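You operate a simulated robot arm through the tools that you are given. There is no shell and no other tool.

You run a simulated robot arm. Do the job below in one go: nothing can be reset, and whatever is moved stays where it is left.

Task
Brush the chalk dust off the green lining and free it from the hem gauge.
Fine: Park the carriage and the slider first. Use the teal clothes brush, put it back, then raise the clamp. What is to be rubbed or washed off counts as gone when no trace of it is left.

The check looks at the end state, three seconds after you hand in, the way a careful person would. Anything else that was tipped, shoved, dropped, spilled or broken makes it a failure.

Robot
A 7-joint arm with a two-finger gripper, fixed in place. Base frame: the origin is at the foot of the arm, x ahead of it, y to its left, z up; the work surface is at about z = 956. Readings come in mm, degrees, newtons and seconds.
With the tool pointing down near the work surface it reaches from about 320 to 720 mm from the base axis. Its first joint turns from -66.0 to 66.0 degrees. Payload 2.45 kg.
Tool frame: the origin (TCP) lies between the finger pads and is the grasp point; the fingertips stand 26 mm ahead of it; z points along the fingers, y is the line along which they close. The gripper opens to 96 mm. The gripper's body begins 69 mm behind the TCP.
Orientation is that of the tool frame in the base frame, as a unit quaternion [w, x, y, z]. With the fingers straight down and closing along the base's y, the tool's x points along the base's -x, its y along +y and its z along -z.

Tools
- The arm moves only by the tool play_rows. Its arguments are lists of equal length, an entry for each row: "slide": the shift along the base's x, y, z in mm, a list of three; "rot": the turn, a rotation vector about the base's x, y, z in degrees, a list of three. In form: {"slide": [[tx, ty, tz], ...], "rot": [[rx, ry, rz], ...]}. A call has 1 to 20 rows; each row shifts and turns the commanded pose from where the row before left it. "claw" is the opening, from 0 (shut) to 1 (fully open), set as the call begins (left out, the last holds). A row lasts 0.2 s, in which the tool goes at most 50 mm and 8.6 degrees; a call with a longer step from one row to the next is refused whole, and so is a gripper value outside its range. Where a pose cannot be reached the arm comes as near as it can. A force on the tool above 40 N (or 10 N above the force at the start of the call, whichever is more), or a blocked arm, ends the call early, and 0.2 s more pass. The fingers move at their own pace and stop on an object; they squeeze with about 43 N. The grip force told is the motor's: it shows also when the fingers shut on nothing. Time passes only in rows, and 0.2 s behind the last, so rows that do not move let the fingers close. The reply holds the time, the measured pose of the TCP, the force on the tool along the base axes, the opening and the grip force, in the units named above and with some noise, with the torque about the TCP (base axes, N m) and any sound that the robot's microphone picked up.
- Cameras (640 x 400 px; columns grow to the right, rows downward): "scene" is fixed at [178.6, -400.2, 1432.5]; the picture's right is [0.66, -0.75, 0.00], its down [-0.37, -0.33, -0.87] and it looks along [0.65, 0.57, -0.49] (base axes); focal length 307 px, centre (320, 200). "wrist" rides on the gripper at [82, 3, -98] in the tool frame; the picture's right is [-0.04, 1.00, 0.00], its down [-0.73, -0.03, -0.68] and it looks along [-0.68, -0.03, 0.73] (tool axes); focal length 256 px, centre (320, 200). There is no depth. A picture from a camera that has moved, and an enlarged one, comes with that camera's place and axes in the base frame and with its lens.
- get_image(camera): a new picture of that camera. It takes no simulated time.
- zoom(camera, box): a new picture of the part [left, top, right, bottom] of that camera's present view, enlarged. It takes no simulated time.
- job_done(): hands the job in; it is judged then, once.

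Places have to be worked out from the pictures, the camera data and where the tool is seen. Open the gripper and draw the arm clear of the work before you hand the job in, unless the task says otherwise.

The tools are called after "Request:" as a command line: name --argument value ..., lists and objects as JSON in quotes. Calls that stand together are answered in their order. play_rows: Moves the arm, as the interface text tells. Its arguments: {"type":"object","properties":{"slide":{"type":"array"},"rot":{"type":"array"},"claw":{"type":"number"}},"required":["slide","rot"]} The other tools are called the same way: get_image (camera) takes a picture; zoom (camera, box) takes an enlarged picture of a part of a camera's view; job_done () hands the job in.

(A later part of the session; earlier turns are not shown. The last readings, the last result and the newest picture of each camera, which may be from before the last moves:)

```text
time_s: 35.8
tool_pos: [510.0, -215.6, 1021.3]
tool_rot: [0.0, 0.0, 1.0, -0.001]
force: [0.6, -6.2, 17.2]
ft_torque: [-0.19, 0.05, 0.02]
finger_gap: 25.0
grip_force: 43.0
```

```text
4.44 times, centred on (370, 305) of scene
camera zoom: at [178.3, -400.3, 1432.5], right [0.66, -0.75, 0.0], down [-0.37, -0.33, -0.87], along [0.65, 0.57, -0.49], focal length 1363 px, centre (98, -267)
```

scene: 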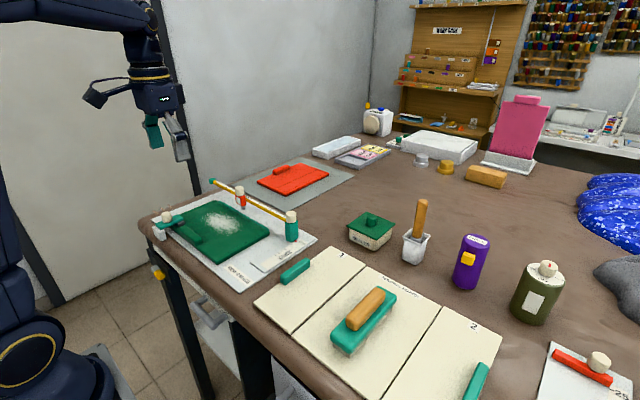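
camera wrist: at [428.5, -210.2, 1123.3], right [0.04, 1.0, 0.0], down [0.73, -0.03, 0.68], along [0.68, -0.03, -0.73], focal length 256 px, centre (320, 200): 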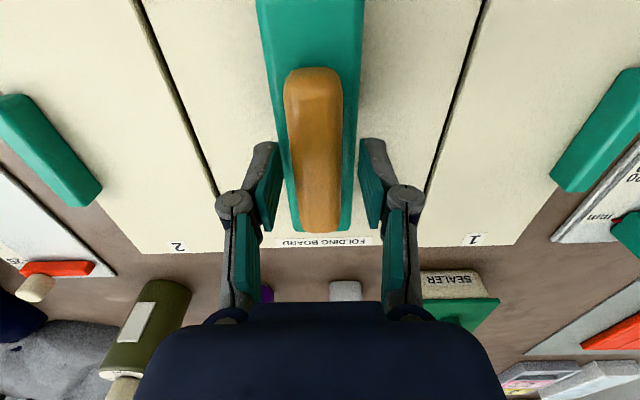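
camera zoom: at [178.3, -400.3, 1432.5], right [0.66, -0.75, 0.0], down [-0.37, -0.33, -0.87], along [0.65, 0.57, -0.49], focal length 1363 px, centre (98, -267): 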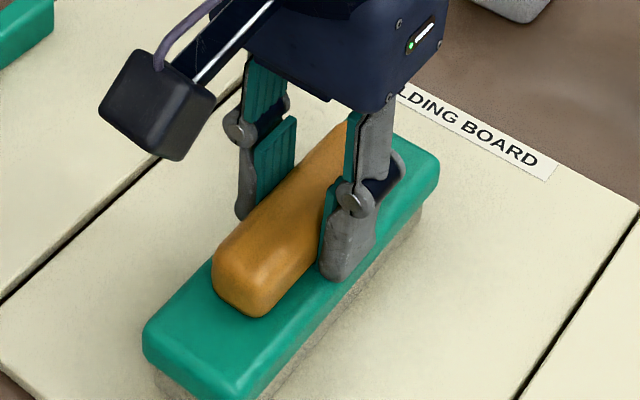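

The handle is gripped (25 mm). I note the rest pose (510, −215.5, ≈1020) for putting it back, and lift slowly.

Request:
play_rows --slide '[[0, 0, 3], [0, 0, 4], [0, 0, 8], [0, 0, 12], [0, 0, 18], [0, 0, 20], [0, 0, 20], [0, 0, 0]]' --rot '[[0, 0, 0], [0, 0, 0], [0, 0, 0], [0, 0, 0], [0, 0, 0], [0, 0, 0], [0, 0, 0], [0, 0, 0]]'

Request:
get_image --camera "wrist"

Request:
get_image --camera "scene"

```text
time_s: 37.6
tool_pos: [510.7, -214.4, 1104.2]
tool_rot: [0.0, -0.001, 1.0, 0.0]
force: [-0.1, 0.4, 0.3]
ft_torque: [0.02, 0.03, 0.03]
finger_gap: 9.7
grip_force: 0.1
```

```text
taken
camera wrist: at [428.0, -210.3, 1203.7], right [0.04, 1.0, 0.0], down [0.73, -0.03, 0.68], along [0.68, -0.03, -0.73], focal length 256 px, centre (320, 200)
```

wrist: 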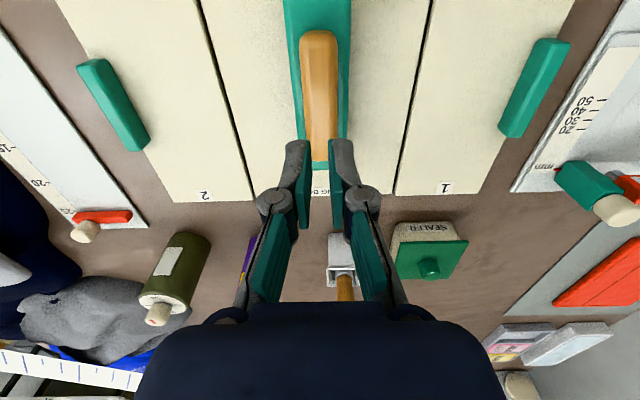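

```text
taken
```

scene: 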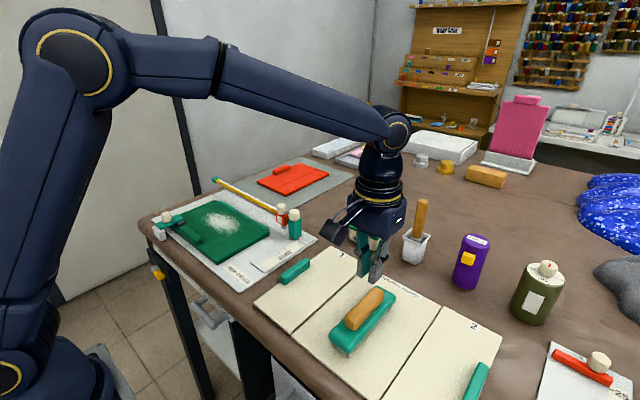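

The fingers slipped off the handle on lifting; the brush is still on the board. I check whether it shifted and look at the handle's profile to choose a better grip.

Request:
zoom --camera "scene" --box '[320, 270, 410, 370]'

Request:
zoom --camera "wrist" --box '[240, 0, 400, 200]'

```text
4.00 times, centred on (365, 320) of scene
camera zoom: at [178.6, -400.2, 1432.5], right [0.66, -0.75, 0.0], down [-0.37, -0.33, -0.87], along [0.65, 0.57, -0.49], focal length 1227 px, centre (140, -280)
```

zoom: 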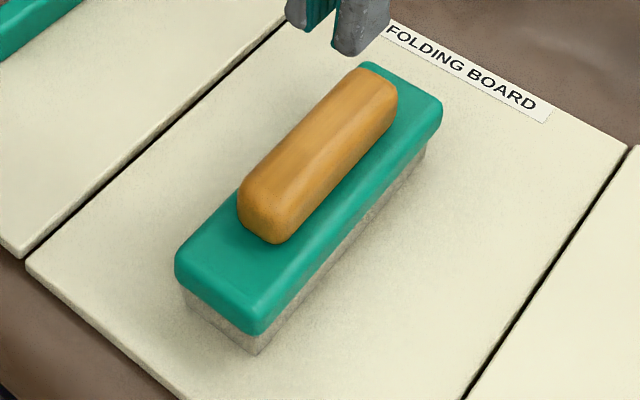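

```text
2.00 times, centred on (320, 100) of wrist
camera zoom: at [428.0, -210.3, 1203.7], right [0.04, 1.0, 0.0], down [0.73, -0.03, 0.68], along [0.68, -0.03, -0.73], focal length 512 px, centre (320, 400)
```

zoom: 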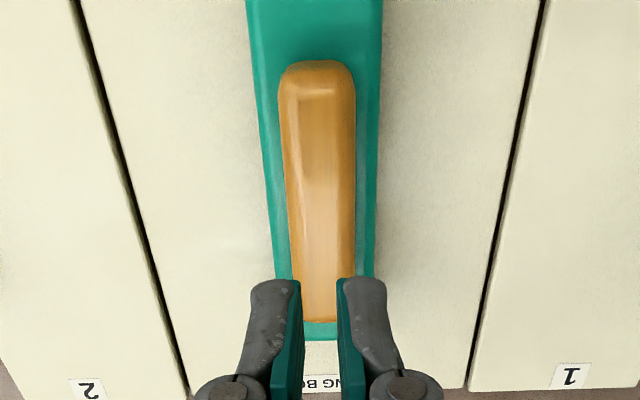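

The brush moved only ~2 mm. I'll re-grip deeper: a narrower opening (31 mm) so the fingertips ride down right beside the handle onto the brush back, then close.

Request:
play_rows --slide '[[0, 0, -10], [0, 0, -20], [0, 0, -20], [0, 0, -15], [0, 0, -8], [0, 0, -5], [0, 0, -3], [0, 0, 0]]' --rot '[[0, 0, 0], [0, 0, 0], [0, 0, 0], [0, 0, 0], [0, 0, 0], [0, 0, 0], [0, 0, 0], [0, 0, 0]]' --claw 0.34

Request:
zoom --camera "scene" --box '[330, 260, 410, 350]'

```text
time_s: 39.4
tool_pos: [510.9, -214.0, 1022.8]
tool_rot: [0.001, 0.0, 1.0, 0.0]
force: [-0.6, 0.3, 0.3]
ft_torque: [0.02, 0.01, -0.02]
finger_gap: 32.8
grip_force: 0.2
```

```text
4.44 times, centred on (370, 305) of scene
camera zoom: at [178.6, -400.2, 1432.5], right [0.66, -0.75, 0.0], down [-0.37, -0.33, -0.87], along [0.65, 0.57, -0.49], focal length 1363 px, centre (98, -267)
```

zoom: 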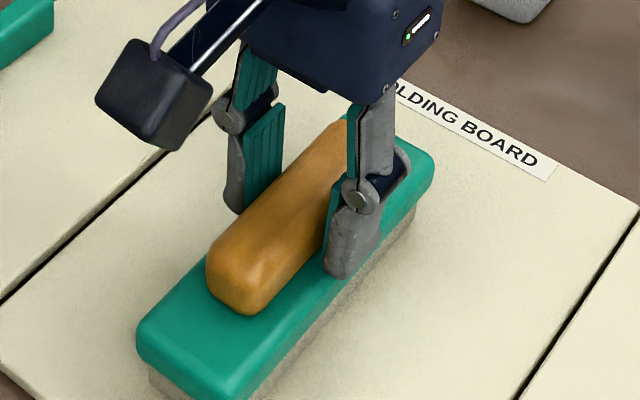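

Clear so far at z ≈ 1022. I continue down in small steps to feel the brush back.

Request:
play_rows --slide '[[0, 0, -2], [0, 0, -2], [0, 0, -2], [0, 0, -2], [0, 0, 0]]' --rot '[[0, 0, 0], [0, 0, 0], [0, 0, 0], [0, 0, 0], [0, 0, 0]]'

```text
time_s: 40.4
tool_pos: [511.0, -213.5, 1021.6]
tool_rot: [0.005, 0.0, 1.0, -0.002]
force: [-0.2, 1.4, 18.5]
ft_torque: [0.11, 0.18, -0.01]
finger_gap: 25.5
grip_force: 18.5
stopped in row 5: the force on the tool passed its limit at 45 N (the readings are from after the stop); the commanded pose is now the measured one
```

The fingertips are on the brush back at tip z ≈ 995 and already against the handle. I close fully, then lift a few mm and check the gap.

Request:
play_rows --slide '[[0, 0, 0], [0, 0, 0], [0, 0, 0], [0, 0, 0], [0, 0, 0]]' --rot '[[0, 0, 0], [0, 0, 0], [0, 0, 0], [0, 0, 0], [0, 0, 0]]' --claw 0.0

Request:
play_rows --slide '[[0, 0, 1], [0, 0, 1], [0, 0, 1], [0, 0, 0]]' --rot '[[0, 0, 0], [0, 0, 0], [0, 0, 0], [0, 0, 0]]'

Request:
zoom --camera "scene" --box '[330, 260, 410, 350]'

```text
time_s: 41.6
tool_pos: [512.0, -214.1, 1021.7]
tool_rot: [0.005, 0.0, 1.0, -0.002]
force: [2.8, 0.8, 34.4]
ft_torque: [0.09, -0.08, 0.05]
finger_gap: 25.2
grip_force: 42.7
```

```text
time_s: 42.6
tool_pos: [509.4, -214.3, 1021.2]
tool_rot: [0.0, 0.0, 1.0, 0.0]
force: [0.7, 0.0, 3.6]
ft_torque: [-0.07, -0.4, 0.0]
finger_gap: 25.1
grip_force: 43.4
```

```text
4.44 times, centred on (370, 305) of scene
camera zoom: at [178.5, -400.2, 1432.5], right [0.66, -0.75, 0.0], down [-0.37, -0.33, -0.87], along [0.65, 0.57, -0.49], focal length 1363 px, centre (98, -267)
```

zoom: 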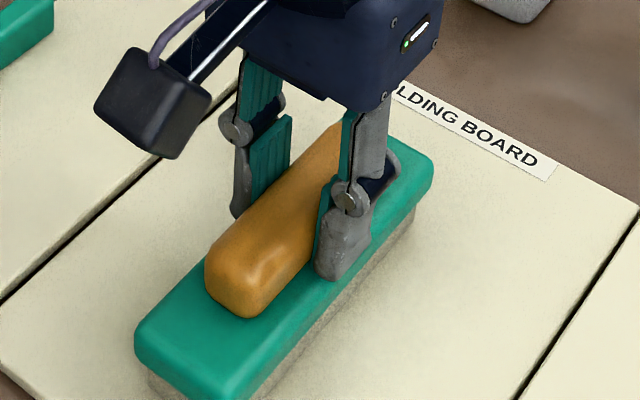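

Grip still 25 mm and load nearly neutral. I lift very slowly and watch the vertical force.

Request:
play_rows --slide '[[0, 0, 1], [0, 0, 1], [0, 0, 1], [0, 0, 1], [0, 0, 1], [0, 0, 1], [0, 0, 0]]' --rot '[[0, 0, 0], [0, 0, 0], [0, 0, 0], [0, 0, 0], [0, 0, 0], [0, 0, 0], [0, 0, 0]]'

Request:
zoom --camera "scene" --box '[330, 260, 410, 350]'

```text
time_s: 44.2
tool_pos: [511.6, -213.6, 1028.9]
tool_rot: [0.003, 0.0, 1.0, 0.0]
force: [0.0, -0.7, 0.0]
ft_torque: [0.01, 0.02, -0.04]
finger_gap: 25.1
grip_force: 43.0
```

```text
4.44 times, centred on (370, 305) of scene
camera zoom: at [178.6, -400.3, 1432.5], right [0.66, -0.75, 0.0], down [-0.37, -0.33, -0.87], along [0.65, 0.57, -0.49], focal length 1363 px, centre (98, -267)
```

zoom: 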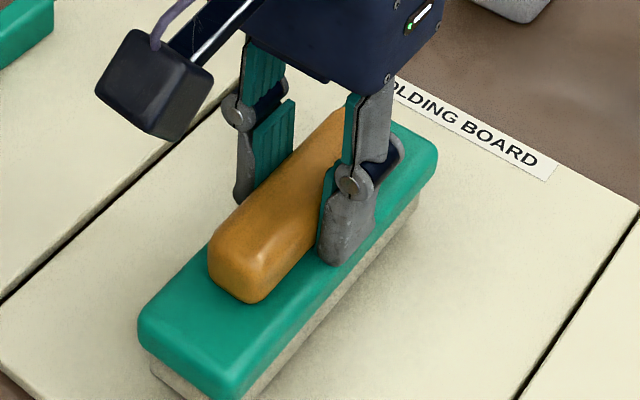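

The brush has come up with the gripper this time. I continue lifting gently.

Request:
play_rows --slide '[[0, 0, 2], [0, 0, 4], [0, 0, 6], [0, 0, 8], [0, 0, 8], [0, 0, 8], [0, 0, 8], [0, 0, 8], [0, 0, 6], [0, 0, 4], [0, 0, 0]]' --rot '[[0, 0, 0], [0, 0, 0], [0, 0, 0], [0, 0, 0], [0, 0, 0], [0, 0, 0], [0, 0, 0], [0, 0, 0], [0, 0, 0], [0, 0, 0], [0, 0, 0]]'

Request:
get_image --camera "scene"

Request:
get_image --camera "wrist"

```text
time_s: 46.6
tool_pos: [513.3, -213.3, 1090.8]
tool_rot: [0.002, 0.0, 1.0, -0.001]
force: [-0.4, -0.2, -0.8]
ft_torque: [0.02, -0.01, -0.01]
finger_gap: 25.4
grip_force: 43.5
```

```text
taken
```

scene: 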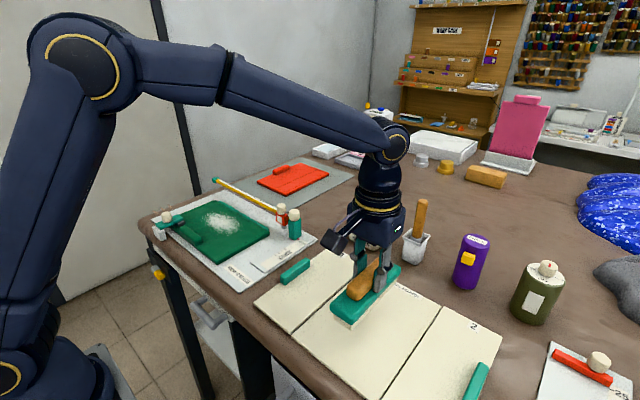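

```text
taken
camera wrist: at [429.1, -210.3, 1188.7], right [0.04, 1.0, 0.0], down [0.73, -0.03, 0.68], along [0.68, -0.03, -0.73], focal length 256 px, centre (320, 200)
```

wrist: 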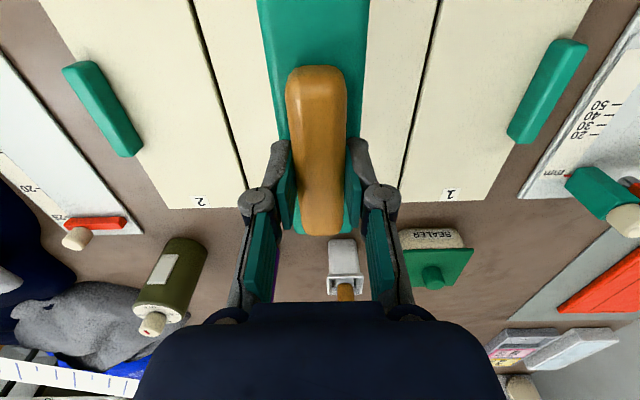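

The brush is held securely. Dust spans about x 481–565, y 184–333, with a raised tab at x < 447 and the rod at x ≈ 613, so I'll turn the brush 90° (long axis along y) to sweep in x between them. First raise.

Request:
play_rows --slide '[[0, 0, 6], [0, 0, 12], [0, 0, 15], [0, 0, 12], [0, 0, 5], [0, 0, 0]]' --rot '[[0, 0, 0], [0, 0, 0], [0, 0, 0], [0, 0, 0], [0, 0, 0], [0, 0, 0]]'

Request:
play_rows --slide '[[0, 10, 0], [0, 18, 0], [0, 25, 0], [0, 25, 0], [0, 25, 0], [0, 25, 0], [0, 25, 0], [0, 25, 0], [0, 25, 0], [0, 25, 0], [0, 25, 0], [0, 25, 0], [0, 25, 0], [0, 25, 0], [0, 25, 0], [0, 25, 0], [0, 25, 0], [0, 25, 0], [0, 22, 0], [0, 15, 0]]' --rot '[[0, 0, 4.5], [0, 0, 4.5], [0, 0, 4.5], [0, 0, 4.5], [0, 0, 4.5], [0, 0, 4.5], [0, 0, 4.5], [0, 0, 4.5], [0, 0, 4.5], [0, 0, 4.5], [0, 0, 4.5], [0, 0, 4.5], [0, 0, 4.5], [0, 0, 4.5], [0, 0, 4.5], [0, 0, 4.5], [0, 0, 4.5], [0, 0, 4.5], [0, 0, 4.5], [0, 0, 4.5]]'

Request:
get_image --camera "wrist"

Request:
get_image --camera "scene"

```text
time_s: 48.0
tool_pos: [510.1, -213.6, 1140.9]
tool_rot: [0.002, 0.0, 1.0, 0.0]
force: [1.4, -0.2, -1.7]
ft_torque: [0.02, -0.01, -0.03]
finger_gap: 25.2
grip_force: 42.3
```

```text
time_s: 52.2
tool_pos: [513.3, 250.5, 1138.9]
tool_rot: [0.002, -0.707, 0.708, 0.001]
force: [-0.7, -0.1, -0.9]
ft_torque: [-0.01, -0.03, 0.01]
finger_gap: 25.2
grip_force: 43.5
```

```text
taken
camera wrist: at [508.0, 168.6, 1237.5], right [-1.0, 0.04, 0.0], down [0.03, 0.73, 0.68], along [0.03, 0.68, -0.73], focal length 256 px, centre (320, 200)
```

wrist: 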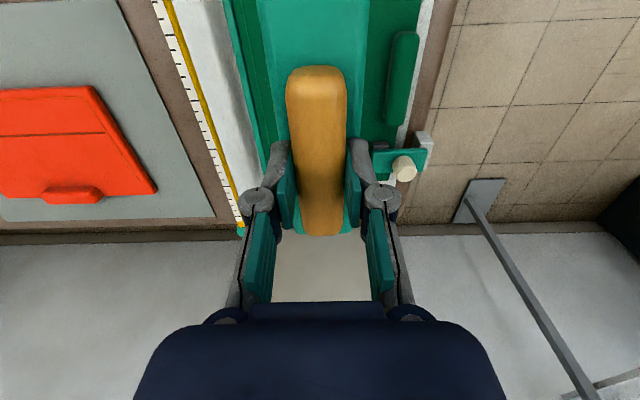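

```text
taken
```

scene: 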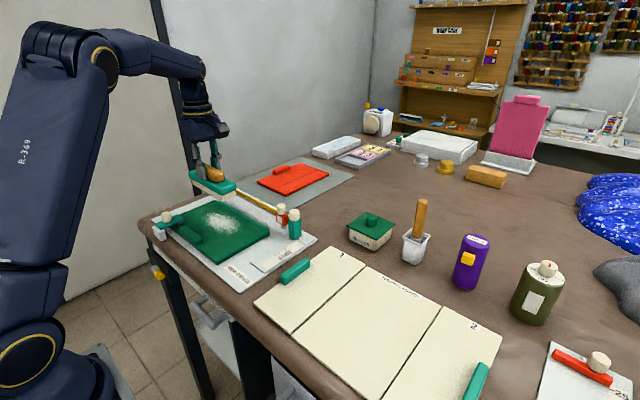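

The brush is now along y above the lining. I move to (488, 261) and descend to just above the surface, then feel for contact.

Request:
play_rows --slide '[[-8, 4, -5], [-9, 4, -10], [-8, 3, -15], [0, 0, -15], [0, 0, -15], [0, 0, -15], [0, 0, -12], [0, 0, -8], [0, 0, -4], [0, 0, 0]]' --rot '[[0, 0, 0], [0, 0, 0], [0, 0, 0], [0, 0, 0], [0, 0, 0], [0, 0, 0], [0, 0, 0], [0, 0, 0], [0, 0, 0], [0, 0, 0]]'

Request:
zoom --camera "scene" --box '[130, 140, 330, 280]'

Request:
get_image --camera "wrist"

```text
time_s: 54.4
tool_pos: [487.5, 262.0, 1040.8]
tool_rot: [-0.003, 0.707, -0.707, -0.001]
force: [-0.7, -1.1, -1.4]
ft_torque: [0.0, -0.02, 0.01]
finger_gap: 25.2
grip_force: 43.7
```

```text
2.86 times, centred on (230, 210) of scene
camera zoom: at [178.6, -400.2, 1432.5], right [0.66, -0.75, 0.0], down [-0.37, -0.33, -0.87], along [0.65, 0.57, -0.49], focal length 876 px, centre (577, 171)
```

zoom: 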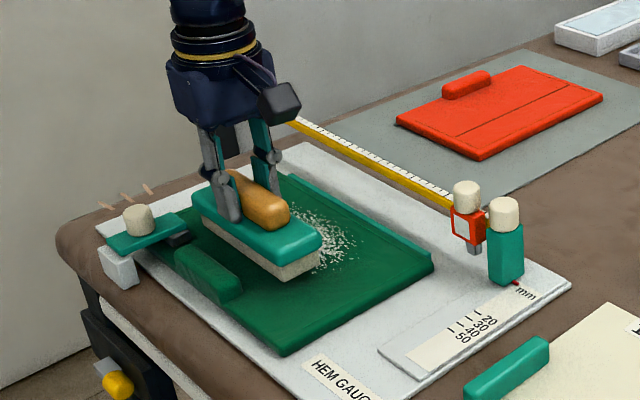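

```text
taken
camera wrist: at [482.7, 179.5, 1139.0], right [-1.0, 0.04, 0.0], down [0.03, 0.73, 0.68], along [0.03, 0.68, -0.73], focal length 256 px, centre (320, 200)
```

wrist: 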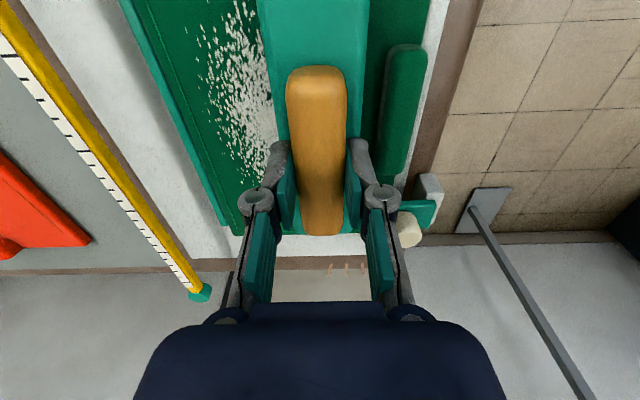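

Clear of the tab and clamp. I lower in 2 mm steps until I feel the lining.

Request:
play_rows --slide '[[0, 0, -2], [0, 0, -2], [0, 0, -2], [0, 0, -2], [0, 0, -2], [0, 0, 0]]' --rot '[[0, 0, 0], [0, 0, 0], [0, 0, 0], [0, 0, 0], [0, 0, 0], [0, 0, 0]]'

```text
time_s: 55.8
tool_pos: [486.5, 261.8, 1030.5]
tool_rot: [0.003, -0.707, 0.707, 0.001]
force: [-0.2, 0.4, 6.3]
ft_torque: [-0.43, 0.13, -0.02]
finger_gap: 25.4
grip_force: 43.7
```

Contact at z ≈ 1030 with 6 N. I press a touch more and make the first stroke in +x to x ≈ 556.

Request:
play_rows --slide '[[0, 0, -1], [3, 0, 0], [4, 0, 0], [5, 0, 0], [5, 0, 0], [5, 0, 0], [5, 0, 0], [5, 0, 0], [5, 0, 0], [5, 0, 0], [5, 0, 0], [5, 0, 0], [5, 0, 0], [5, 0, 0], [4, 0, 0], [3, 0, 0], [0, 0, 0]]' --rot '[[0, 0, 0], [0, 0, 0], [0, 0, 0], [0, 0, 0], [0, 0, 0], [0, 0, 0], [0, 0, 0], [0, 0, 0], [0, 0, 0], [0, 0, 0], [0, 0, 0], [0, 0, 0], [0, 0, 0], [0, 0, 0], [0, 0, 0], [0, 0, 0], [0, 0, 0]]'

Request:
zoom --camera "scene" --box '[130, 140, 330, 280]'

Request:
get_image --camera "wrist"

```text
time_s: 59.4
tool_pos: [553.5, 262.2, 1031.7]
tool_rot: [-0.002, 0.708, -0.707, 0.0]
force: [-4.1, -0.3, 7.1]
ft_torque: [0.0, 0.12, 0.03]
finger_gap: 25.3
grip_force: 43.0
```

```text
2.86 times, centred on (230, 210) of scene
camera zoom: at [178.3, -400.3, 1432.5], right [0.66, -0.75, 0.0], down [-0.37, -0.33, -0.87], along [0.65, 0.57, -0.49], focal length 876 px, centre (577, 171)
```

zoom: 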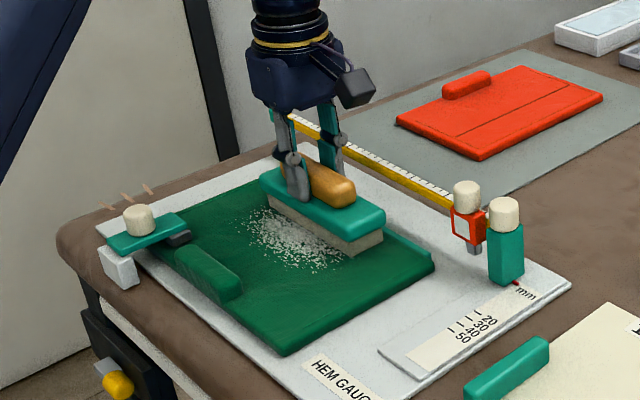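

```text
taken
camera wrist: at [551.2, 180.0, 1129.0], right [-1.0, 0.04, 0.0], down [0.03, 0.73, 0.68], along [0.03, 0.68, -0.73], focal length 256 px, centre (320, 200)
```

wrist: 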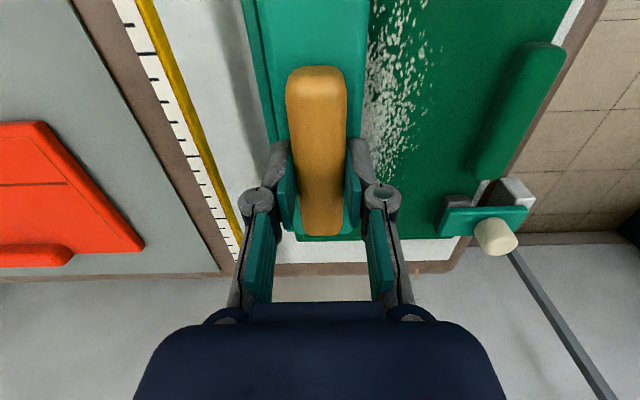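

The dust is fading under the brush, so more passes are needed. I stroke back and forth, pressing slightly more.

Request:
play_rows --slide '[[-3, 0, -1], [-5, 0, 0], [-6, 0, 0], [-6, 0, 0], [-6, 0, 0], [-6, 0, 0], [-6, 0, 0], [-6, 0, 0], [-6, 0, 0], [-6, 0, 0], [-6, 0, 0], [-4, 0, 0], [-2, 0, 0], [0, 0, 0]]' --rot '[[0, 0, 0], [0, 0, 0], [0, 0, 0], [0, 0, 0], [0, 0, 0], [0, 0, 0], [0, 0, 0], [0, 0, 0], [0, 0, 0], [0, 0, 0], [0, 0, 0], [0, 0, 0], [0, 0, 0], [0, 0, 0]]'

Request:
zoom --camera "scene" --box '[130, 140, 330, 280]'

Request:
play_rows --slide '[[3, 0, 0], [5, 0, 0], [6, 0, 0], [6, 0, 0], [6, 0, 0], [6, 0, 0], [6, 0, 0], [6, 0, 0], [6, 0, 0], [6, 0, 0], [6, 0, 0], [4, 0, 0], [2, 0, 0], [0, 0, 0]]' --rot '[[0, 0, 0], [0, 0, 0], [0, 0, 0], [0, 0, 0], [0, 0, 0], [0, 0, 0], [0, 0, 0], [0, 0, 0], [0, 0, 0], [0, 0, 0], [0, 0, 0], [0, 0, 0], [0, 0, 0], [0, 0, 0]]'

Request:
get_image --camera "wrist"

Request:
zoom --camera "scene" --box '[130, 140, 330, 280]'

```text
time_s: 62.4
tool_pos: [489.1, 261.8, 1030.1]
tool_rot: [0.004, -0.707, 0.708, 0.001]
force: [9.3, -2.3, 26.8]
ft_torque: [-0.09, -0.3, 0.0]
finger_gap: 25.2
grip_force: 42.8
```

```text
2.86 times, centred on (230, 210) of scene
camera zoom: at [178.4, -400.5, 1432.4], right [0.66, -0.75, 0.0], down [-0.37, -0.33, -0.87], along [0.65, 0.58, -0.49], focal length 876 px, centre (577, 171)
```

zoom: 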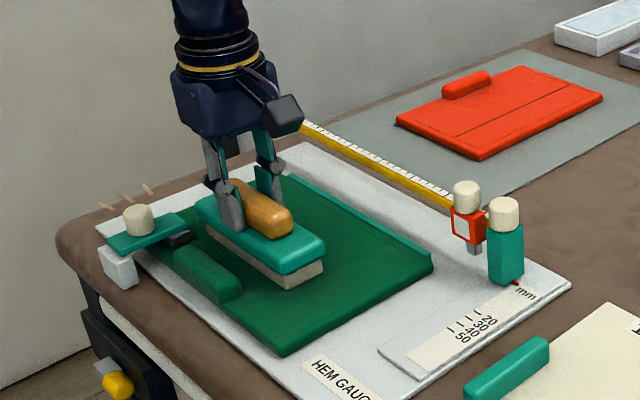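

```text
time_s: 63.0
tool_pos: [489.5, 263.9, 1030.2]
tool_rot: [0.0, 0.708, -0.706, -0.003]
force: [-1.2, -0.4, 7.6]
ft_torque: [0.3, -0.01, 0.02]
finger_gap: 25.1
grip_force: 42.8
stopped in row 2: the force on the tool passed its limit at 42 N (the readings are from after the stop); the commanded pose is now the measured one
```

```text
taken
camera wrist: at [486.5, 181.0, 1128.9], right [-1.0, 0.04, 0.0], down [0.03, 0.73, 0.68], along [0.02, 0.68, -0.73], focal length 256 px, centre (320, 200)
```

wrist: 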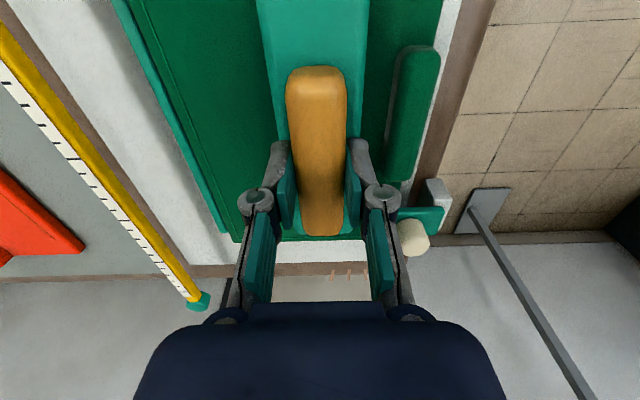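

```text
2.86 times, centred on (230, 210) of scene
camera zoom: at [178.4, -400.3, 1432.5], right [0.66, -0.75, 0.0], down [-0.37, -0.33, -0.87], along [0.65, 0.57, -0.49], focal length 876 px, centre (577, 171)
```

zoom: 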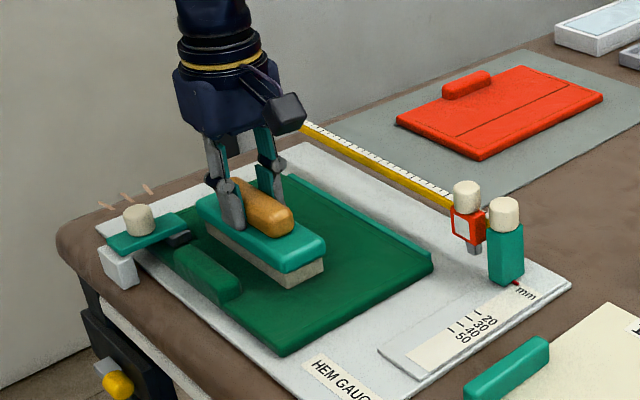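

Most dust is gone, but that press was too strong and ended the call. With the load now ~8 N I make another +x pass, then will lift and inspect.

Request:
play_rows --slide '[[3, -1, 0.3], [5, 0, 0], [6, 0, 0], [6, 0, 0], [6, 0, 0], [6, 0, 0], [6, 0, 0], [6, 0, 0], [6, 0, 0], [6, 0, 0], [5, 0, 0], [3, 0, 0], [2, 0, 0], [0, 0, 0]]' --rot '[[0, 0, 0], [0, 0, 0], [0, 0, 0], [0, 0, 0], [0, 0, 0], [0, 0, 0], [0, 0, 0], [0, 0, 0], [0, 0, 0], [0, 0, 0], [0, 0, 0], [0, 0, 0], [0, 0, 0], [0, 0, 0]]'

Request:
zoom --camera "scene" --box '[150, 180, 280, 270]'

Request:
zoom --camera "wrist" --box '[340, 0, 600, 240]'

```text
time_s: 66.0
tool_pos: [555.6, 261.3, 1031.0]
tool_rot: [-0.001, 0.708, -0.706, -0.002]
force: [-6.4, 0.6, 16.6]
ft_torque: [-0.14, 0.19, 0.0]
finger_gap: 25.3
grip_force: 43.9
```

```text
4.44 times, centred on (215, 225) of scene
camera zoom: at [178.1, -400.4, 1432.5], right [0.66, -0.75, 0.0], down [-0.37, -0.33, -0.87], along [0.65, 0.57, -0.49], focal length 1363 px, centre (787, 89)
```

zoom: 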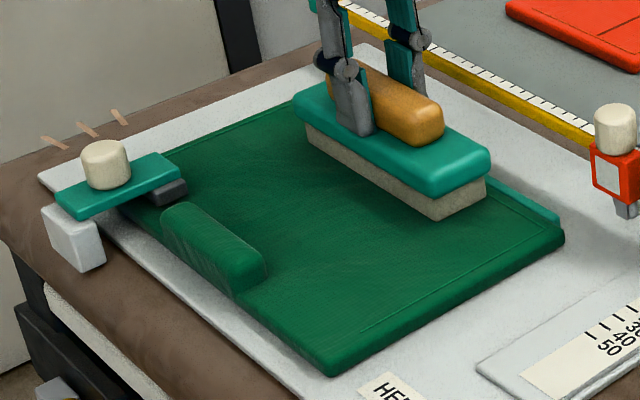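

```text
1.67 times, centred on (470, 120) of wrist
camera zoom: at [552.7, 179.8, 1128.8], right [-1.0, 0.04, 0.0], down [0.03, 0.73, 0.68], along [0.02, 0.68, -0.73], focal length 427 px, centre (70, 333)
```

zoom: 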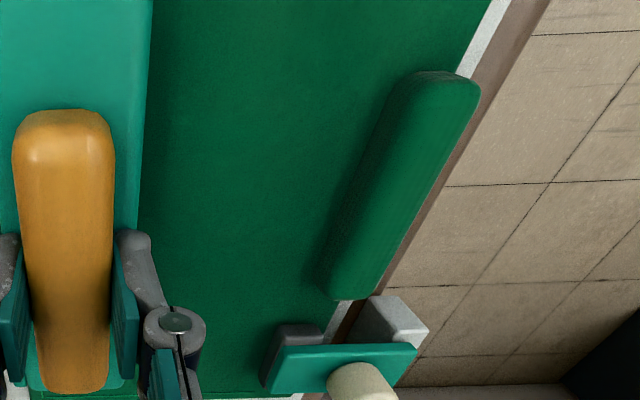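

Lining looks clean. For certainty at the patch's ends I do one more pass with the brush shifted −y, and one shifted +y.

Request:
play_rows --slide '[[0, -6, 0.5], [0, -6, 0], [0, -6, 0], [-5, 0, 0], [-6, 0, 0], [-6, 0, 0], [-6, 0, 0], [-6, 0, 0], [-6, 0, 0], [-6, 0, 0], [-6, 0, 0], [-6, 0, 0], [-5, 0, 0], [-4, 0, 0], [-2, 0, 0], [0, 0, 0]]' --rot '[[0, 0, 0], [0, 0, 0], [0, 0, 0], [0, 0, 0], [0, 0, 0], [0, 0, 0], [0, 0, 0], [0, 0, 0], [0, 0, 0], [0, 0, 0], [0, 0, 0], [0, 0, 0], [0, 0, 0], [0, 0, 0], [0, 0, 0], [0, 0, 0]]'

Request:
zoom --camera "scene" --box '[150, 180, 280, 270]'

```text
time_s: 69.4
tool_pos: [492.2, 244.4, 1029.6]
tool_rot: [0.001, 0.707, -0.707, -0.003]
force: [6.7, 0.2, 11.9]
ft_torque: [0.07, -0.4, -0.02]
finger_gap: 25.0
grip_force: 43.4
```

```text
4.44 times, centred on (215, 225) of scene
camera zoom: at [178.6, -400.3, 1432.4], right [0.66, -0.75, 0.0], down [-0.37, -0.33, -0.87], along [0.65, 0.57, -0.49], focal length 1363 px, centre (787, 89)
```

zoom: 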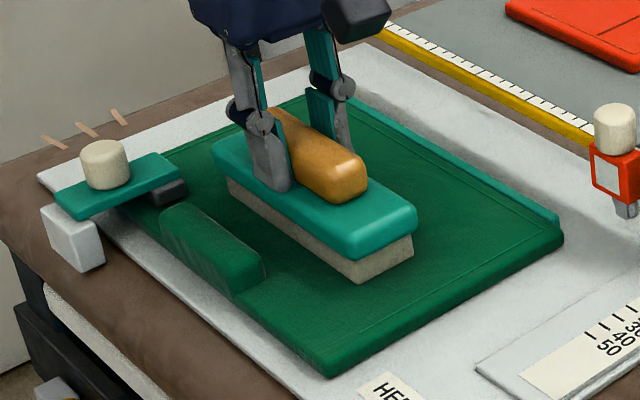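

Now the +y-shifted pass back in +x, followed by lifting off for inspection.

Request:
play_rows --slide '[[0, 6, 0], [0, 7, 0], [0, 7, 0], [0, 7, 0], [5, 0, 0], [6, 0, 0], [6, 0, 0], [6, 0, 0], [6, 0, 0], [6, 0, 0], [6, 0, 0], [6, 0, 0], [6, 0, 0], [5, 0, 0], [4, 0, 0], [0, 0, 0]]' --rot '[[0, 0, 0], [0, 0, 0], [0, 0, 0], [0, 0, 0], [0, 0, 0], [0, 0, 0], [0, 0, 0], [0, 0, 0], [0, 0, 0], [0, 0, 0], [0, 0, 0], [0, 0, 0], [0, 0, 0], [0, 0, 0], [0, 0, 0], [0, 0, 0]]'

Request:
play_rows --slide '[[0, 0, 3], [0, 0, 6], [-5, 0, 10], [-8, 0, 15], [-10, 0, 18], [-10, 0, 18], [-10, -5, 18], [0, 0, 10], [0, 0, 0]]' --rot '[[0, 0, 0], [0, 0, 0], [0, 0, 0], [0, 0, 0], [0, 0, 0], [0, 0, 0], [0, 0, 0], [0, 0, 0], [0, 0, 0]]'

Request:
zoom --camera "scene" --box '[140, 170, 320, 290]'

Request:
get_image --camera "wrist"

```text
time_s: 72.8
tool_pos: [552.9, 270.9, 1030.8]
tool_rot: [0.0, 0.707, -0.707, -0.003]
force: [0.1, 0.5, 0.1]
ft_torque: [-0.13, -0.01, -0.03]
finger_gap: 25.2
grip_force: 42.8
```

```text
time_s: 74.8
tool_pos: [507.8, 265.7, 1129.3]
tool_rot: [0.001, 0.707, -0.707, -0.003]
force: [0.4, 0.1, -0.9]
ft_torque: [0.0, 0.0, -0.02]
finger_gap: 25.1
grip_force: 43.3
```

```text
3.33 times, centred on (230, 230) of scene
camera zoom: at [178.6, -400.2, 1432.5], right [0.66, -0.75, 0.0], down [-0.37, -0.33, -0.87], along [0.65, 0.57, -0.49], focal length 1022 px, centre (620, 100)
```

zoom: 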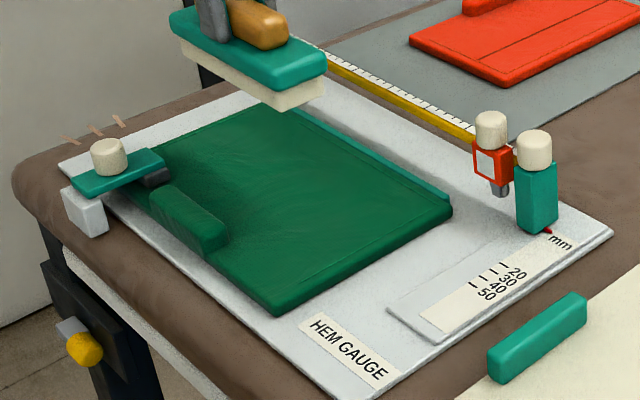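

```text
taken
camera wrist: at [506.0, 184.4, 1227.3], right [-1.0, 0.04, 0.01], down [0.03, 0.73, 0.68], along [0.02, 0.68, -0.73], focal length 256 px, centre (320, 200)
```

wrist: 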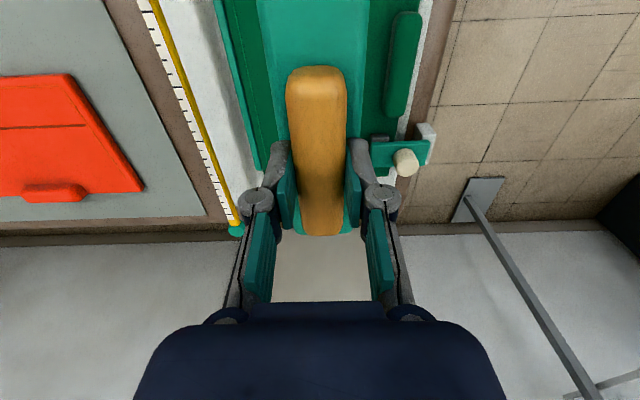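

The dust appears entirely gone. A tight zoom to verify there's no faint trace, before returning the brush.

Request:
zoom --camera "scene" --box '[180, 195, 270, 260]'

Request:
zoom --camera "scene" --box '[200, 200, 250, 235]'

```text
6.15 times, centred on (225, 228) of scene
camera zoom: at [178.6, -400.2, 1432.5], right [0.66, -0.75, 0.0], down [-0.37, -0.33, -0.87], along [0.65, 0.57, -0.49], focal length 1888 px, centre (905, 31)
```

zoom: 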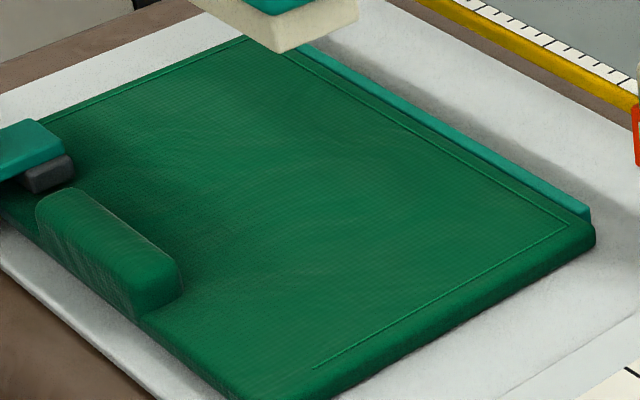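

```text
11.43 times, centred on (225, 218) of scene
camera zoom: at [178.6, -400.2, 1432.5], right [0.66, -0.75, 0.0], down [-0.37, -0.33, -0.87], along [0.65, 0.57, -0.49], focal length 3505 px, centre (1406, 0)
```

zoom: 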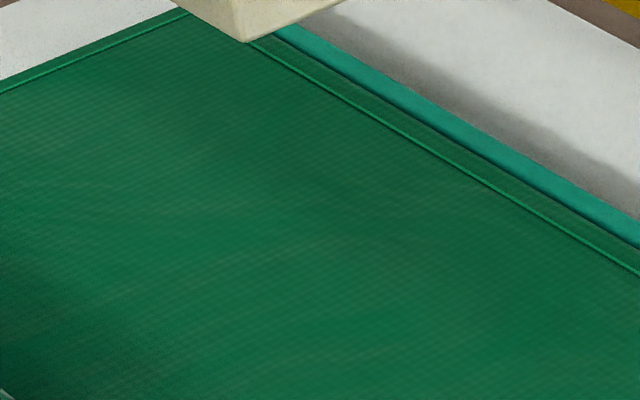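

There may be an extremely faint mottling left in the middle, and the last pass ended nearly force-free, so I do extra strokes. I go back down at x ≈ 489, y ≈ 260.

Request:
play_rows --slide '[[-6, -2, -10], [-6, -2, -18], [-6, -1, -18], [0, 0, -18], [0, 0, -15], [0, 0, -10], [0, 0, -5], [0, 0, -2], [0, 0, -2], [0, 0, -2], [0, 0, 0]]' --rot '[[0, 0, 0], [0, 0, 0], [0, 0, 0], [0, 0, 0], [0, 0, 0], [0, 0, 0], [0, 0, 0], [0, 0, 0], [0, 0, 0], [0, 0, 0], [0, 0, 0]]'

```text
time_s: 77.2
tool_pos: [492.7, 259.6, 1030.7]
tool_rot: [-0.002, 0.707, -0.707, -0.002]
force: [-6.4, -6.0, 33.0]
ft_torque: [-0.95, 0.31, -0.01]
finger_gap: 25.2
grip_force: 43.4
```

Contact is at 33 N, too firm; I ease up ~1.5 mm and stroke.

Request:
play_rows --slide '[[0, 0, 0.8], [0, 0, 0.7], [-3, 0, 0], [-3, 0, 0], [0, 0, 0]]' --rot '[[0, 0, 0], [0, 0, 0], [0, 0, 0], [0, 0, 0], [0, 0, 0]]'

Request:
play_rows --slide '[[3, 0, 0], [5, 0, 0], [6, 0, 0], [6, 0, 0], [6, 0, 0], [6, 0, 0], [6, 0, 0], [6, 0, 0], [6, 0, 0], [6, 0, 0], [6, 0, 0], [5, 0, 0], [3, 0, 0], [0, 0, 0]]' --rot '[[0, 0, 0], [0, 0, 0], [0, 0, 0], [0, 0, 0], [0, 0, 0], [0, 0, 0], [0, 0, 0], [0, 0, 0], [0, 0, 0], [0, 0, 0], [0, 0, 0], [0, 0, 0], [0, 0, 0], [0, 0, 0]]'

```text
time_s: 78.4
tool_pos: [487.8, 261.1, 1030.0]
tool_rot: [0.0, -0.706, 0.708, 0.003]
force: [9.4, -3.1, 16.3]
ft_torque: [0.3, -0.6, -0.22]
finger_gap: 25.3
grip_force: 42.8
```

```text
time_s: 81.4
tool_pos: [555.9, 262.0, 1029.3]
tool_rot: [0.0, 0.708, -0.707, -0.003]
force: [-10.0, 1.2, 23.7]
ft_torque: [-0.08, 0.29, -0.04]
finger_gap: 25.3
grip_force: 43.0
```

Good firm contact (16–24 N). Now back in −x shifted −y, and again +x shifted +y, easing slightly.

Request:
play_rows --slide '[[0, -5, 0.7], [0, -5, 0], [0, -5, 0], [-5, 0, 0], [-6, 0, 0], [-6, 0, 0], [-6, 0, 0], [-6, 0, 0], [-6, 0, 0], [-6, 0, 0], [-6, 0, 0], [-6, 0, 0], [-6, 0, 0], [-5, 0, 0], [-4, 0, 0], [0, 0, 0]]' --rot '[[0, 0, 0], [0, 0, 0], [0, 0, 0], [0, 0, 0], [0, 0, 0], [0, 0, 0], [0, 0, 0], [0, 0, 0], [0, 0, 0], [0, 0, 0], [0, 0, 0], [0, 0, 0], [0, 0, 0], [0, 0, 0], [0, 0, 0], [0, 0, 0]]'

Request:
play_rows --slide '[[0, 6, 0], [0, 7, 0], [0, 6, 0], [0, 6, 0], [5, 0, 0], [6, 0, 0], [6, 0, 0], [6, 0, 0], [6, 0, 0], [6, 0, 0], [6, 0, 0], [6, 0, 0], [6, 0, 0], [6, 0, 0], [4, 0, 0], [0, 0, 0]]' --rot '[[0, 0, 0], [0, 0, 0], [0, 0, 0], [0, 0, 0], [0, 0, 0], [0, 0, 0], [0, 0, 0], [0, 0, 0], [0, 0, 0], [0, 0, 0], [0, 0, 0], [0, 0, 0], [0, 0, 0], [0, 0, 0], [0, 0, 0], [0, 0, 0]]'

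Request:
zoom --camera "scene" --box '[150, 180, 280, 270]'

```text
time_s: 84.8
tool_pos: [488.0, 245.4, 1031.2]
tool_rot: [0.0, -0.707, 0.707, 0.004]
force: [2.5, -0.5, 4.1]
ft_torque: [-0.14, -0.21, 0.0]
finger_gap: 25.2
grip_force: 43.3
```

```text
time_s: 88.2
tool_pos: [552.4, 270.9, 1032.1]
tool_rot: [0.0, 0.708, -0.706, -0.004]
force: [-0.7, 0.0, -1.9]
ft_torque: [0.01, 0.02, -0.03]
finger_gap: 25.5
grip_force: 42.7
```

```text
4.44 times, centred on (215, 225) of scene
camera zoom: at [178.6, -400.2, 1432.5], right [0.66, -0.75, 0.0], down [-0.37, -0.33, -0.87], along [0.65, 0.57, -0.49], focal length 1363 px, centre (787, 89)
```

zoom: 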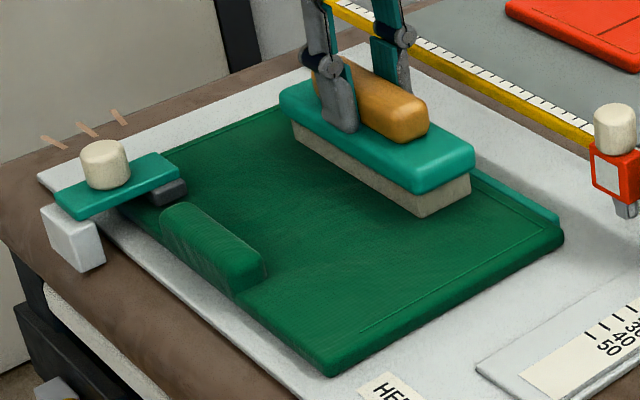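

One more −x pass at y ≈ 270 with renewed contact (lower ~1.3 mm), so the +y end also gets a firm second stroke.

Request:
play_rows --slide '[[0, 0, -0.8], [0, 0, -0.7], [-4, 0, 0], [-6, 0, 0], [-6, 0, 0], [-6, 0, 0], [-6, 0, 0], [-6, 0, 0], [-6, 0, 0], [-6, 0, 0], [-6, 0, 0], [-4, 0, 0], [-3, 0, 0], [0, 0, 0]]' --rot '[[0, 0, 0], [0, 0, 0], [0, 0, 0], [0, 0, 0], [0, 0, 0], [0, 0, 0], [0, 0, 0], [0, 0, 0], [0, 0, 0], [0, 0, 0], [0, 0, 0], [0, 0, 0], [0, 0, 0], [0, 0, 0]]'

Request:
play_rows --slide '[[0, 0, 3], [0, 0, 6], [0, 0, 10], [0, 0, 15], [3, 0, 20], [5, 0, 20], [7, 0, 20], [7, 0, 12], [0, 0, 0]]' --rot '[[0, 0, 0], [0, 0, 0], [0, 0, 0], [0, 0, 0], [0, 0, 0], [0, 0, 0], [0, 0, 0], [0, 0, 0], [0, 0, 0]]'

Request:
zoom --camera "scene" --box '[180, 195, 270, 260]'

Request:
zoom --camera "scene" --box '[200, 200, 250, 235]'

```text
time_s: 91.2
tool_pos: [493.3, 270.3, 1030.4]
tool_rot: [0.001, -0.707, 0.707, 0.004]
force: [10.7, 1.2, 22.0]
ft_torque: [-0.09, -0.47, 0.04]
finger_gap: 25.4
grip_force: 43.0
```

```text
time_s: 93.2
tool_pos: [514.5, 270.7, 1135.1]
tool_rot: [0.001, 0.708, -0.706, -0.004]
force: [0.5, -0.2, -1.3]
ft_torque: [0.03, -0.04, 0.0]
finger_gap: 25.2
grip_force: 43.3
```

```text
6.15 times, centred on (225, 228) of scene
camera zoom: at [178.6, -400.2, 1432.5], right [0.66, -0.75, 0.0], down [-0.37, -0.33, -0.87], along [0.65, 0.57, -0.49], focal length 1888 px, centre (905, 31)
```

zoom: 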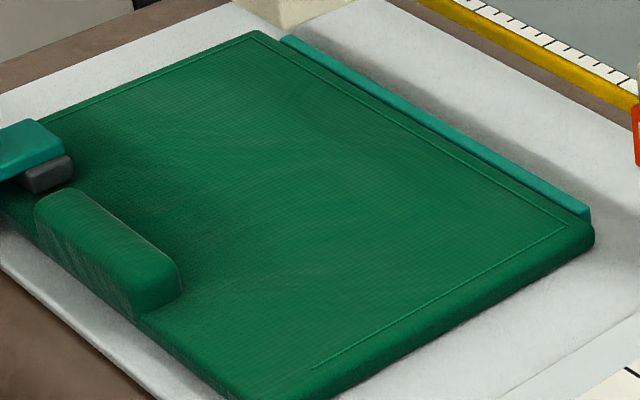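

```text
11.43 times, centred on (225, 218) of scene
camera zoom: at [178.6, -400.2, 1432.5], right [0.66, -0.75, 0.0], down [-0.37, -0.33, -0.87], along [0.65, 0.57, -0.49], focal length 3505 px, centre (1406, 0)
```

zoom: 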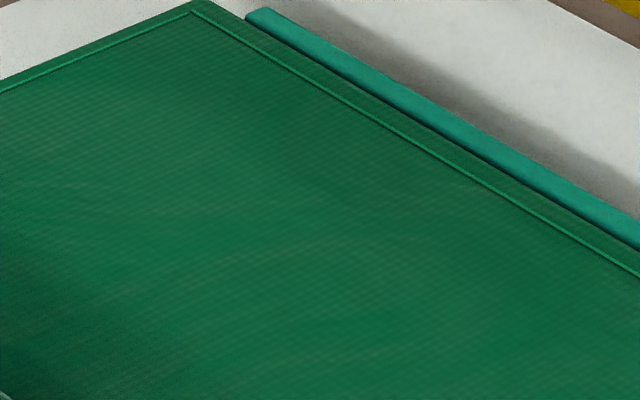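

Unchanged by the extra passes, so that's just fabric texture; the lining is clean and unmoved. I carry the brush back, rotating it to its original orientation.

Request:
play_rows --slide '[[0, -10, 2], [0, -18, 2], [0, -25, 1], [0, -26, 0], [0, -26, 0], [0, -26, 0], [0, -26, 0], [0, -26, 0], [0, -26, 0], [0, -26, 0], [0, -26, 0], [0, -26, 0], [0, -26, 0], [0, -26, 0], [0, -26, 0], [0, -26, 0], [0, -26, 0], [0, -26, 0], [0, -25, 0], [-2, -15, 0]]' --rot '[[0, 0, -4.5], [0, 0, -4.5], [0, 0, -4.5], [0, 0, -4.5], [0, 0, -4.5], [0, 0, -4.5], [0, 0, -4.5], [0, 0, -4.5], [0, 0, -4.5], [0, 0, -4.5], [0, 0, -4.5], [0, 0, -4.5], [0, 0, -4.5], [0, 0, -4.5], [0, 0, -4.5], [0, 0, -4.5], [0, 0, -4.5], [0, 0, -4.5], [0, 0, -4.5], [0, 0, -4.5]]'

Request:
play_rows --slide '[[0, 0, 0], [0, 0, 0]]' --rot '[[0, 0, 0], [0, 0, 0]]'

Request:
get_image --camera "wrist"

```text
time_s: 97.4
tool_pos: [512.3, -213.2, 1139.3]
tool_rot: [0.001, 0.0, 1.0, 0.003]
force: [-0.3, -0.3, -1.7]
ft_torque: [-0.04, 0.0, -0.01]
finger_gap: 25.1
grip_force: 42.6
```

```text
time_s: 98.0
tool_pos: [512.4, -212.2, 1139.7]
tool_rot: [0.001, -0.001, 1.0, 0.003]
force: [0.8, 0.2, -0.9]
ft_torque: [0.01, 0.01, 0.0]
finger_gap: 25.1
grip_force: 43.0
```

```text
taken
camera wrist: at [429.5, -209.8, 1237.8], right [0.04, 1.0, 0.01], down [0.73, -0.03, 0.68], along [0.68, -0.02, -0.73], focal length 256 px, centre (320, 200)
```

wrist: 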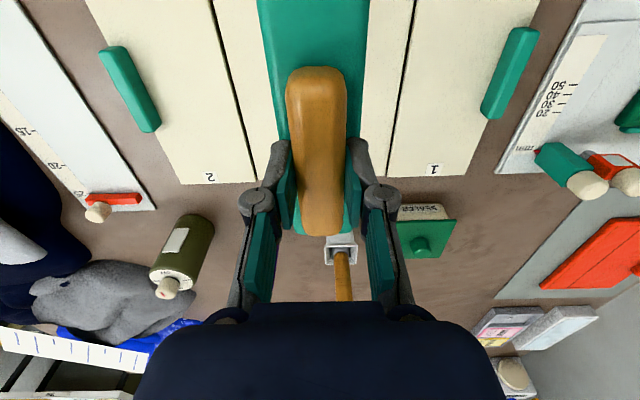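

Over the folding board again. I shift to (511, −216) and descend, finishing slowly until contact.

Request:
play_rows --slide '[[-1.5, -4, -8], [0, 0, -15], [0, 0, -18], [0, 0, -18], [0, 0, -15], [0, 0, -12], [0, 0, -8], [0, 0, -6], [0, 0, -4], [0, 0, 0]]' --rot '[[0, 0, 0], [0, 0, 0], [0, 0, 0], [0, 0, 0], [0, 0, 0], [0, 0, 0], [0, 0, 0], [0, 0, 0], [0, 0, 0], [0, 0, 0]]'

Request:
play_rows --slide '[[0, 0, -2], [0, 0, -2], [0, 0, -2], [0, 0, -2], [0, 0, -2], [0, 0, 0]]' --rot '[[0, 0, 0], [0, 0, 0], [0, 0, 0], [0, 0, 0], [0, 0, 0], [0, 0, 0]]'

Request:
zoom --camera "scene" --box '[320, 250, 420, 370]'

```text
time_s: 100.2
tool_pos: [510.5, -216.1, 1036.9]
tool_rot: [0.002, 0.0, 1.0, 0.002]
force: [-0.4, -1.0, -1.5]
ft_torque: [0.01, -0.04, 0.01]
finger_gap: 25.4
grip_force: 42.3
```

```text
time_s: 101.6
tool_pos: [511.8, -216.6, 1026.8]
tool_rot: [0.002, -0.002, 1.0, 0.003]
force: [-1.2, -0.2, -1.4]
ft_torque: [-0.02, -0.02, -0.01]
finger_gap: 25.1
grip_force: 42.7
```

```text
3.33 times, centred on (370, 310) of scene
camera zoom: at [178.6, -400.3, 1432.5], right [0.66, -0.75, 0.0], down [-0.37, -0.33, -0.87], along [0.65, 0.57, -0.49], focal length 1022 px, centre (153, -167)
```

zoom: 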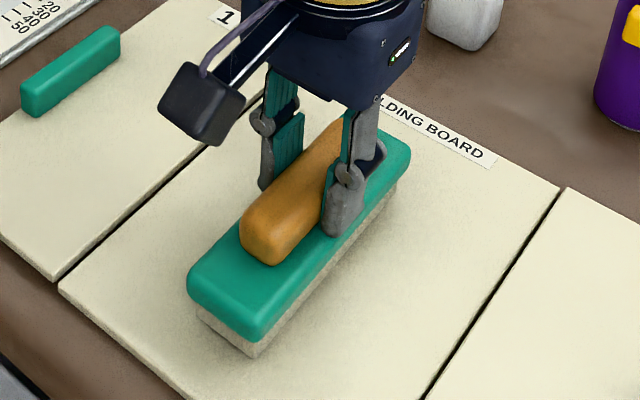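

Nearly down. I lower 1 mm at a time until the board is felt.

Request:
play_rows --slide '[[0, 0, -1], [0, 0, -1], [0, 0, -1], [0, 0, -1], [0, 0, -1], [0, 0, 0]]' --rot '[[0, 0, 0], [0, 0, 0], [0, 0, 0], [0, 0, 0], [0, 0, 0], [0, 0, 0]]'

```text
time_s: 103.0
tool_pos: [512.0, -216.4, 1022.1]
tool_rot: [0.001, -0.002, 1.0, 0.002]
force: [-0.5, -0.6, -0.7]
ft_torque: [0.0, -0.03, 0.03]
finger_gap: 24.9
grip_force: 43.2
```

Request:
play_rows --slide '[[0, 0, -1], [0, 0, -1], [0, 0, 0]]' --rot '[[0, 0, 0], [0, 0, 0], [0, 0, 0]]'

```text
time_s: 103.8
tool_pos: [511.3, -216.2, 1020.7]
tool_rot: [0.003, -0.001, 1.0, 0.002]
force: [-2.8, 2.4, 25.8]
ft_torque: [-0.04, 0.9, 0.02]
finger_gap: 25.1
grip_force: 42.6
```

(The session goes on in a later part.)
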